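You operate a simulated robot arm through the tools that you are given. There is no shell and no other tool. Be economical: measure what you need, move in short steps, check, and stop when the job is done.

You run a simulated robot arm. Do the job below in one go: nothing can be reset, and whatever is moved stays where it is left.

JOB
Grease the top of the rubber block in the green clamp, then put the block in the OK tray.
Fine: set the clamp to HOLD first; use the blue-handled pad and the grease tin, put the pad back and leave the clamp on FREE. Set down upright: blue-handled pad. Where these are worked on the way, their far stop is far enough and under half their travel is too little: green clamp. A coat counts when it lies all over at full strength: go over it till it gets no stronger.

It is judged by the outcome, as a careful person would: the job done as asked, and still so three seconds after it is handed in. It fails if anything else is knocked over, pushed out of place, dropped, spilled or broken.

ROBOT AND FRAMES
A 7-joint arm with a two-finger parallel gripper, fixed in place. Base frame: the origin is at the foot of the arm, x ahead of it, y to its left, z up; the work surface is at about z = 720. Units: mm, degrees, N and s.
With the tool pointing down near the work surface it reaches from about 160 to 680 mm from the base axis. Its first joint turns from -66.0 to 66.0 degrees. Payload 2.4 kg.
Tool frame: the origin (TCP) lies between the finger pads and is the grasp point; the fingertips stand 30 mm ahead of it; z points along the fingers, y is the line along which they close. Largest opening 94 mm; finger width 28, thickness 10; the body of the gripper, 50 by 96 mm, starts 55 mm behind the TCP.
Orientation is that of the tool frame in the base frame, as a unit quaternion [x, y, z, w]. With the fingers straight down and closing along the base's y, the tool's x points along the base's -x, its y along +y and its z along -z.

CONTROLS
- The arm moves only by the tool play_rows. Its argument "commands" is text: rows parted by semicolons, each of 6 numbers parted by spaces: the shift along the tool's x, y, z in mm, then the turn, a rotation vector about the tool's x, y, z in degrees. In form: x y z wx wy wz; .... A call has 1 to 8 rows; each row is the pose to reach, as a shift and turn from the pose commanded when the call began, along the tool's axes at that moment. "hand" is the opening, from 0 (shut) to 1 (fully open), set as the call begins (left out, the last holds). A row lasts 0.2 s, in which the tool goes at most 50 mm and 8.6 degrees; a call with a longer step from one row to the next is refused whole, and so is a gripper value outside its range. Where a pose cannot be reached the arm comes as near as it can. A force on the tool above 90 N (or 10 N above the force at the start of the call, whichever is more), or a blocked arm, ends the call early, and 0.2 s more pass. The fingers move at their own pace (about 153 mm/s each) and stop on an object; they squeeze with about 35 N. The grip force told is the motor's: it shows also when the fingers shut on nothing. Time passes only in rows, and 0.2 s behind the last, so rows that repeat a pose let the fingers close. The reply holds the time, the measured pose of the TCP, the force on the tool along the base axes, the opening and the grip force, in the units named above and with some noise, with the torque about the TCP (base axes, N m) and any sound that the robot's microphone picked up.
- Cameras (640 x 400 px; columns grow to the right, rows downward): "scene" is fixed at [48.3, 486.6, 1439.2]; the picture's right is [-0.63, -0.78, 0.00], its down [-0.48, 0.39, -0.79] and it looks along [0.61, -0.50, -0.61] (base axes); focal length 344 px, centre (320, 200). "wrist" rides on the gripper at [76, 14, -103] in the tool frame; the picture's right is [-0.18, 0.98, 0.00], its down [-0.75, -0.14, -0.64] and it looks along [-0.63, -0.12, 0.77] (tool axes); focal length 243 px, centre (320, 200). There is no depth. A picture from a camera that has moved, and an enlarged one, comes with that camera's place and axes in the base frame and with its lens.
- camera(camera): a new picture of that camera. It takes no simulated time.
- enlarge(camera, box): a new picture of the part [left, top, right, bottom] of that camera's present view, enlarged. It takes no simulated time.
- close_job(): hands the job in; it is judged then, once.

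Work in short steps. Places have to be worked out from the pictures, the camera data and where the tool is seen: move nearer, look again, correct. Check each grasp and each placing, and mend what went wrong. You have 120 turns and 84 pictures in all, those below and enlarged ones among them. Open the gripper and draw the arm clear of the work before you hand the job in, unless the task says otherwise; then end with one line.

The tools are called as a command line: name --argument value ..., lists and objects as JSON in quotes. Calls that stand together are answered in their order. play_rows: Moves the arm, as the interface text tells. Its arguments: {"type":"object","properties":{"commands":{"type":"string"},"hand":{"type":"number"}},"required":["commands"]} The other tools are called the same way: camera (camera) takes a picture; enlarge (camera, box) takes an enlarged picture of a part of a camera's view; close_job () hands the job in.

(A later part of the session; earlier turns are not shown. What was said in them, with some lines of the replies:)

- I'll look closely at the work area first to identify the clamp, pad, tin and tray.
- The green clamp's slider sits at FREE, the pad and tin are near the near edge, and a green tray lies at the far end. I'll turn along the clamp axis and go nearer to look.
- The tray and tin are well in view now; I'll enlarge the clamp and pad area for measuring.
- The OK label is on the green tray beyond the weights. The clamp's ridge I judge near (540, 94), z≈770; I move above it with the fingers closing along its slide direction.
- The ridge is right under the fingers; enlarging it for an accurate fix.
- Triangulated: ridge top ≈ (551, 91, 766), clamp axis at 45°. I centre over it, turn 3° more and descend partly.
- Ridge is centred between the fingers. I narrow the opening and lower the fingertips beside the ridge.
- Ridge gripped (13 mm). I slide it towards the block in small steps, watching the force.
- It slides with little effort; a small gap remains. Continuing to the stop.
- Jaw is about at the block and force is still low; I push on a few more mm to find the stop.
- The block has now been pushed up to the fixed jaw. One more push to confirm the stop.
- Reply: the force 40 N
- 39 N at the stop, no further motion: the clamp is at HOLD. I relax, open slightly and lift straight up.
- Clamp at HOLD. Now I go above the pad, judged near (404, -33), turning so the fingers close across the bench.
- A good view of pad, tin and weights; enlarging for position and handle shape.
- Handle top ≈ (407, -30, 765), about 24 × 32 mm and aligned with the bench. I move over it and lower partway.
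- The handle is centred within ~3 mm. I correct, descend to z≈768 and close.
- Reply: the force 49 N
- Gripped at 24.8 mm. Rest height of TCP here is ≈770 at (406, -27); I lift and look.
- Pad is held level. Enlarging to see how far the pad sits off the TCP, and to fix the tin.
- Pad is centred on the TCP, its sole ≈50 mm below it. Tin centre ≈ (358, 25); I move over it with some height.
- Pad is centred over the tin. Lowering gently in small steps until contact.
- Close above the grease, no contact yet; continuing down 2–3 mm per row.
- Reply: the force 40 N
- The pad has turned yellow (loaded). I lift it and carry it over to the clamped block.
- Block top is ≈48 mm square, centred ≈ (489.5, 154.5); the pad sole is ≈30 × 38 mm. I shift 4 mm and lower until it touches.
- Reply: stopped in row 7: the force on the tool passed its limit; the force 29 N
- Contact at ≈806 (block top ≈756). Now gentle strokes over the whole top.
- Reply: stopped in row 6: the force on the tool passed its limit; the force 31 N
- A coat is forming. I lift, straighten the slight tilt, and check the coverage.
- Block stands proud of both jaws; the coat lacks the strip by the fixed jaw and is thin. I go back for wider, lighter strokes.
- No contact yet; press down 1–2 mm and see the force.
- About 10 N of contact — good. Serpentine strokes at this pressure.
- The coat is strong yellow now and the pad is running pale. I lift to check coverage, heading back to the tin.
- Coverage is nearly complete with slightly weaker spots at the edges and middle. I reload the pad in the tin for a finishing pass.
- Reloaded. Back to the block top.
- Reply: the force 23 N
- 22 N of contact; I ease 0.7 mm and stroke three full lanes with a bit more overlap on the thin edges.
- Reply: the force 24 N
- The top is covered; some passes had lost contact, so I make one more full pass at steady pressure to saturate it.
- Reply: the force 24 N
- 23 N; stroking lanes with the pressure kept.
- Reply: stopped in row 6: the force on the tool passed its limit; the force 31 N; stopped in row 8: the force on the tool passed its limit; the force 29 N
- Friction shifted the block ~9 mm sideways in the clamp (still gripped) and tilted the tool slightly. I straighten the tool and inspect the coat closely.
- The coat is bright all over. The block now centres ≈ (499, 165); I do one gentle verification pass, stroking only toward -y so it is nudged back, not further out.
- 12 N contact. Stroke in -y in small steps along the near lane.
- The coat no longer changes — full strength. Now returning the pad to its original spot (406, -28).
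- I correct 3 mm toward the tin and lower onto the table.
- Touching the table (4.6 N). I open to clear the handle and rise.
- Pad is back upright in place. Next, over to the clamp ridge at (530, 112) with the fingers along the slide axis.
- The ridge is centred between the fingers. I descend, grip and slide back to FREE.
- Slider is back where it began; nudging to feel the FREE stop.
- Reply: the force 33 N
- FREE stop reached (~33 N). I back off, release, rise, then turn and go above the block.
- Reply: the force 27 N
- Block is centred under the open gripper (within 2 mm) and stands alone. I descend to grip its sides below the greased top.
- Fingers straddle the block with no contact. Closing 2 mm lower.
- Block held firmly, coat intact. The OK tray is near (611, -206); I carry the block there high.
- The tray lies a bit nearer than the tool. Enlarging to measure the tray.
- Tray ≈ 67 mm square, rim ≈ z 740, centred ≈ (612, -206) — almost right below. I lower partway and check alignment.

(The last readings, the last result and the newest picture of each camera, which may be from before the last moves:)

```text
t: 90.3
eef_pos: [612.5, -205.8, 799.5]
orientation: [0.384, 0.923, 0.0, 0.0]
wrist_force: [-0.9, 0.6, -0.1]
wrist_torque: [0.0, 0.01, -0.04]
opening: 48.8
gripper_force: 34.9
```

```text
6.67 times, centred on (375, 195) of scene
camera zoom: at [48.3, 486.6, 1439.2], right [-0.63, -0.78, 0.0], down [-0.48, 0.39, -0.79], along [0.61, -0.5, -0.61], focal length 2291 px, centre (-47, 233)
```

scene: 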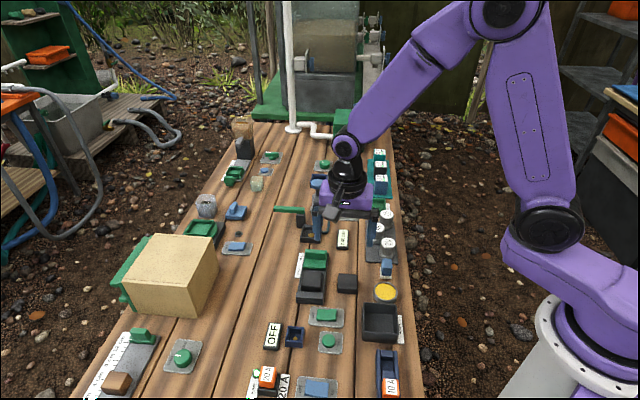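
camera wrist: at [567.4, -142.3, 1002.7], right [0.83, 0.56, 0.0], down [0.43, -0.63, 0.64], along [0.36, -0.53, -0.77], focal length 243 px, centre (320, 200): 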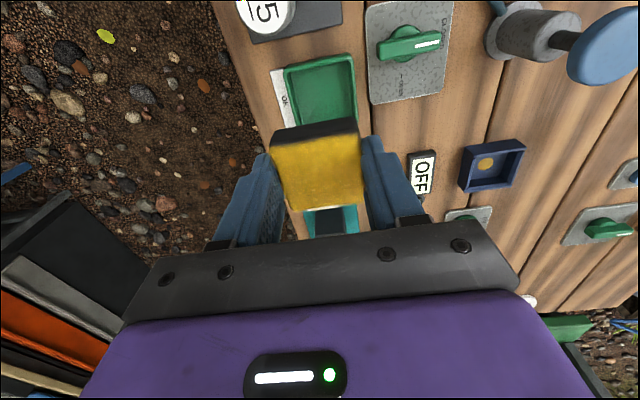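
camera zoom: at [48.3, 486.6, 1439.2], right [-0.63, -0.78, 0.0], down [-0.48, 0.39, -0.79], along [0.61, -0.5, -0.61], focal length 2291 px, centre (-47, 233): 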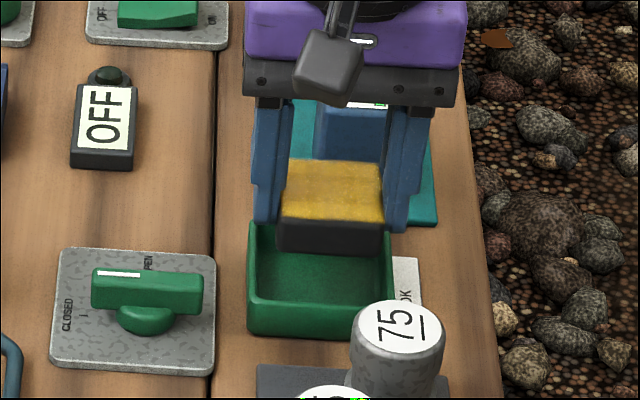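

Block and tray centres agree within ~1 mm. I lower so the block is well inside the tray with the fingertips just above the rim.

play_rows --commands "0 0 10 0 0 0; 0 0 18 0 0 0; 0 0 23 0 0 0; 0 0 26 0 0 0; 0 0 28 0 0 0; 0 0 28 0 0 0"

enlarge --camera "scene" --box '[355, 180, 397, 220]'

```text
t: 91.8
eef_pos: [612.6, -205.2, 772.1]
orientation: [0.383, 0.924, -0.001, -0.001]
wrist_force: [-3.0, 0.6, 5.2]
wrist_torque: [0.15, -0.04, 0.07]
opening: 48.9
gripper_force: 35.3
```

```text
10.00 times, centred on (376, 200) of scene
camera zoom: at [48.2, 486.6, 1439.2], right [-0.63, -0.78, 0.0], down [-0.47, 0.39, -0.79], along [0.61, -0.5, -0.61], focal length 3436 px, centre (-240, 200)
```

zoom: 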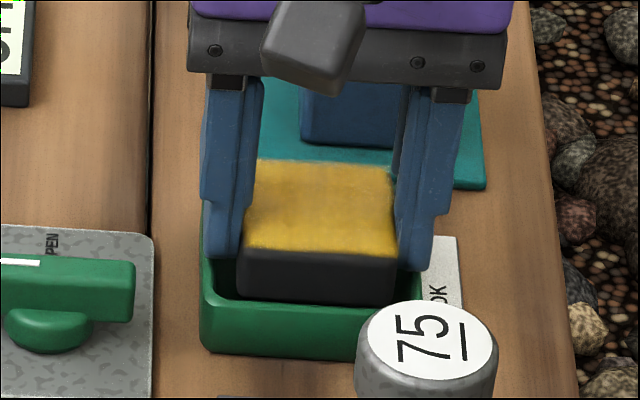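

A light 5 N says a fingertip just touches the rim. I raise 1 mm and open modestly so the block settles into the tray.

play_rows --commands "0 0 -1.2 0 0 0; 0 0 -1.2 0 0 0"

play_rows --commands "0 0 0 0 0 0; 0 0 0 0 0 0; 0 0 0 0 0 0" --hand 0.68

play_rows --commands "0 0 -20 0 0 0; 0 0 -60 0 0 0; 0 0 -100 0 0 0; 0 0 -130 0 0 0; 0 0 -130 0 0 0"

camera --camera "wrist"

enlarge --camera "scene" --box '[345, 165, 405, 225]'

```text
t: 92.3
eef_pos: [611.3, -204.2, 773.3]
orientation: [0.383, 0.924, 0.0, -0.001]
wrist_force: [0.9, 0.0, -0.7]
wrist_torque: [0.01, 0.01, -0.01]
opening: 48.8
gripper_force: 35.3
```

```text
t: 93.2
eef_pos: [612.0, -205.0, 773.0]
orientation: [0.384, 0.924, 0.0, 0.0]
wrist_force: [-0.8, 0.3, 0.9]
wrist_torque: [0.02, 0.0, 0.01]
opening: 64.0
gripper_force: 0.0
```

```text
t: 94.3
eef_pos: [612.7, -204.3, 904.0]
orientation: [0.383, 0.924, -0.001, -0.001]
wrist_force: [-0.5, -0.3, 0.2]
wrist_torque: [-0.01, 0.04, -0.03]
opening: 64.0
gripper_force: 0.0
```

```text
4 pictures are left
camera wrist: at [569.7, -140.1, 1006.5], right [0.83, 0.56, 0.0], down [0.43, -0.63, 0.64], along [0.36, -0.53, -0.77], focal length 243 px, centre (320, 200)
```

wrist: 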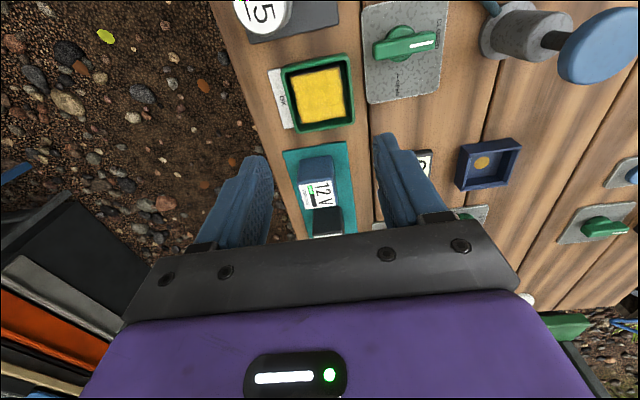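

```text
6.67 times, centred on (375, 195) of scene
camera zoom: at [48.3, 486.6, 1439.2], right [-0.63, -0.78, 0.0], down [-0.48, 0.39, -0.79], along [0.61, -0.5, -0.61], focal length 2291 px, centre (-47, 233)
```

zoom: 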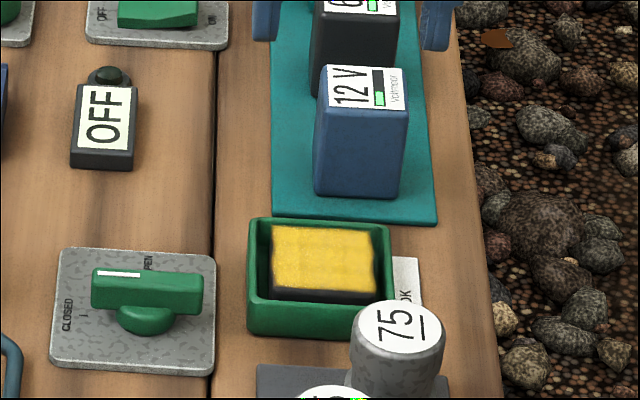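

The block sits flat in the OK tray, coat intact. I draw the arm back and take a final look.

play_rows --commands "0 0 -30 0 0 0; 20 0 -60 0 0 0; 60 -20 -80 0 0 0; 100 -40 -90 0 0 0; 140 -50 -90 0 0 0; 140 -50 -90 0 0 0"

camera --camera "scene"

enlarge --camera "scene" --box '[280, 190, 420, 320]'

```text
t: 95.8
eef_pos: [476.3, -140.4, 992.5]
orientation: [0.383, 0.924, -0.001, -0.001]
wrist_force: [0.7, 0.6, 0.2]
wrist_torque: [0.03, -0.02, -0.01]
opening: 64.0
gripper_force: 0.0
```

```text
2 pictures are left
```

scene: 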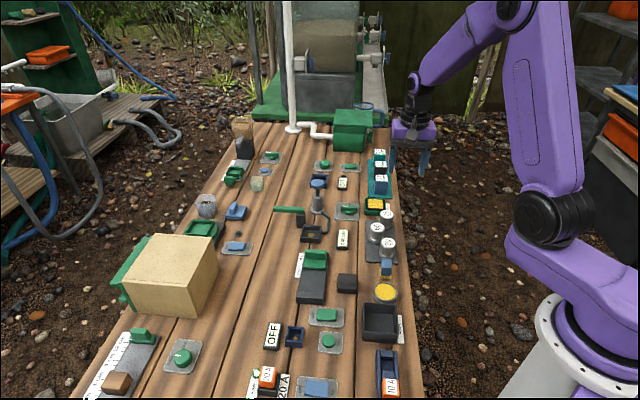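

```text
3.08 times, centred on (350, 255) of scene
camera zoom: at [48.3, 486.6, 1439.2], right [-0.63, -0.78, 0.0], down [-0.48, 0.39, -0.79], along [0.61, -0.5, -0.61], focal length 1057 px, centre (228, 31)
```

zoom: 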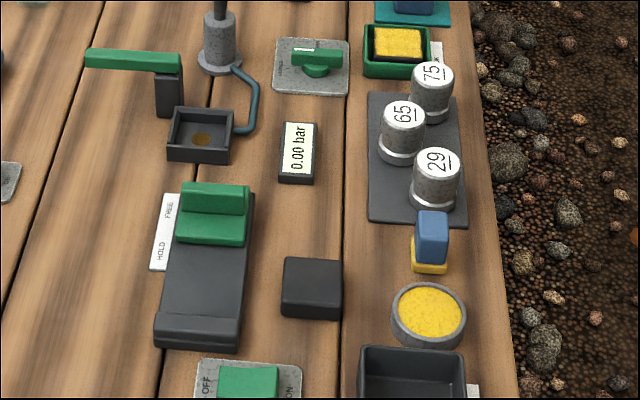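

Everything is as asked: clamp on FREE, pad back upright, greased block in the OK tray, arm clear and gripper open.

close_job

```text
The job is handed in.
```

The block's top is greased all over and it lies in the OK tray (let down the last centimetre or so, as the fingers wouldn't fit inside). The clamp is on FREE and the pad is back upright in its place. During greasing the block slid about 1 cm sideways in the clamp, but it stayed held.
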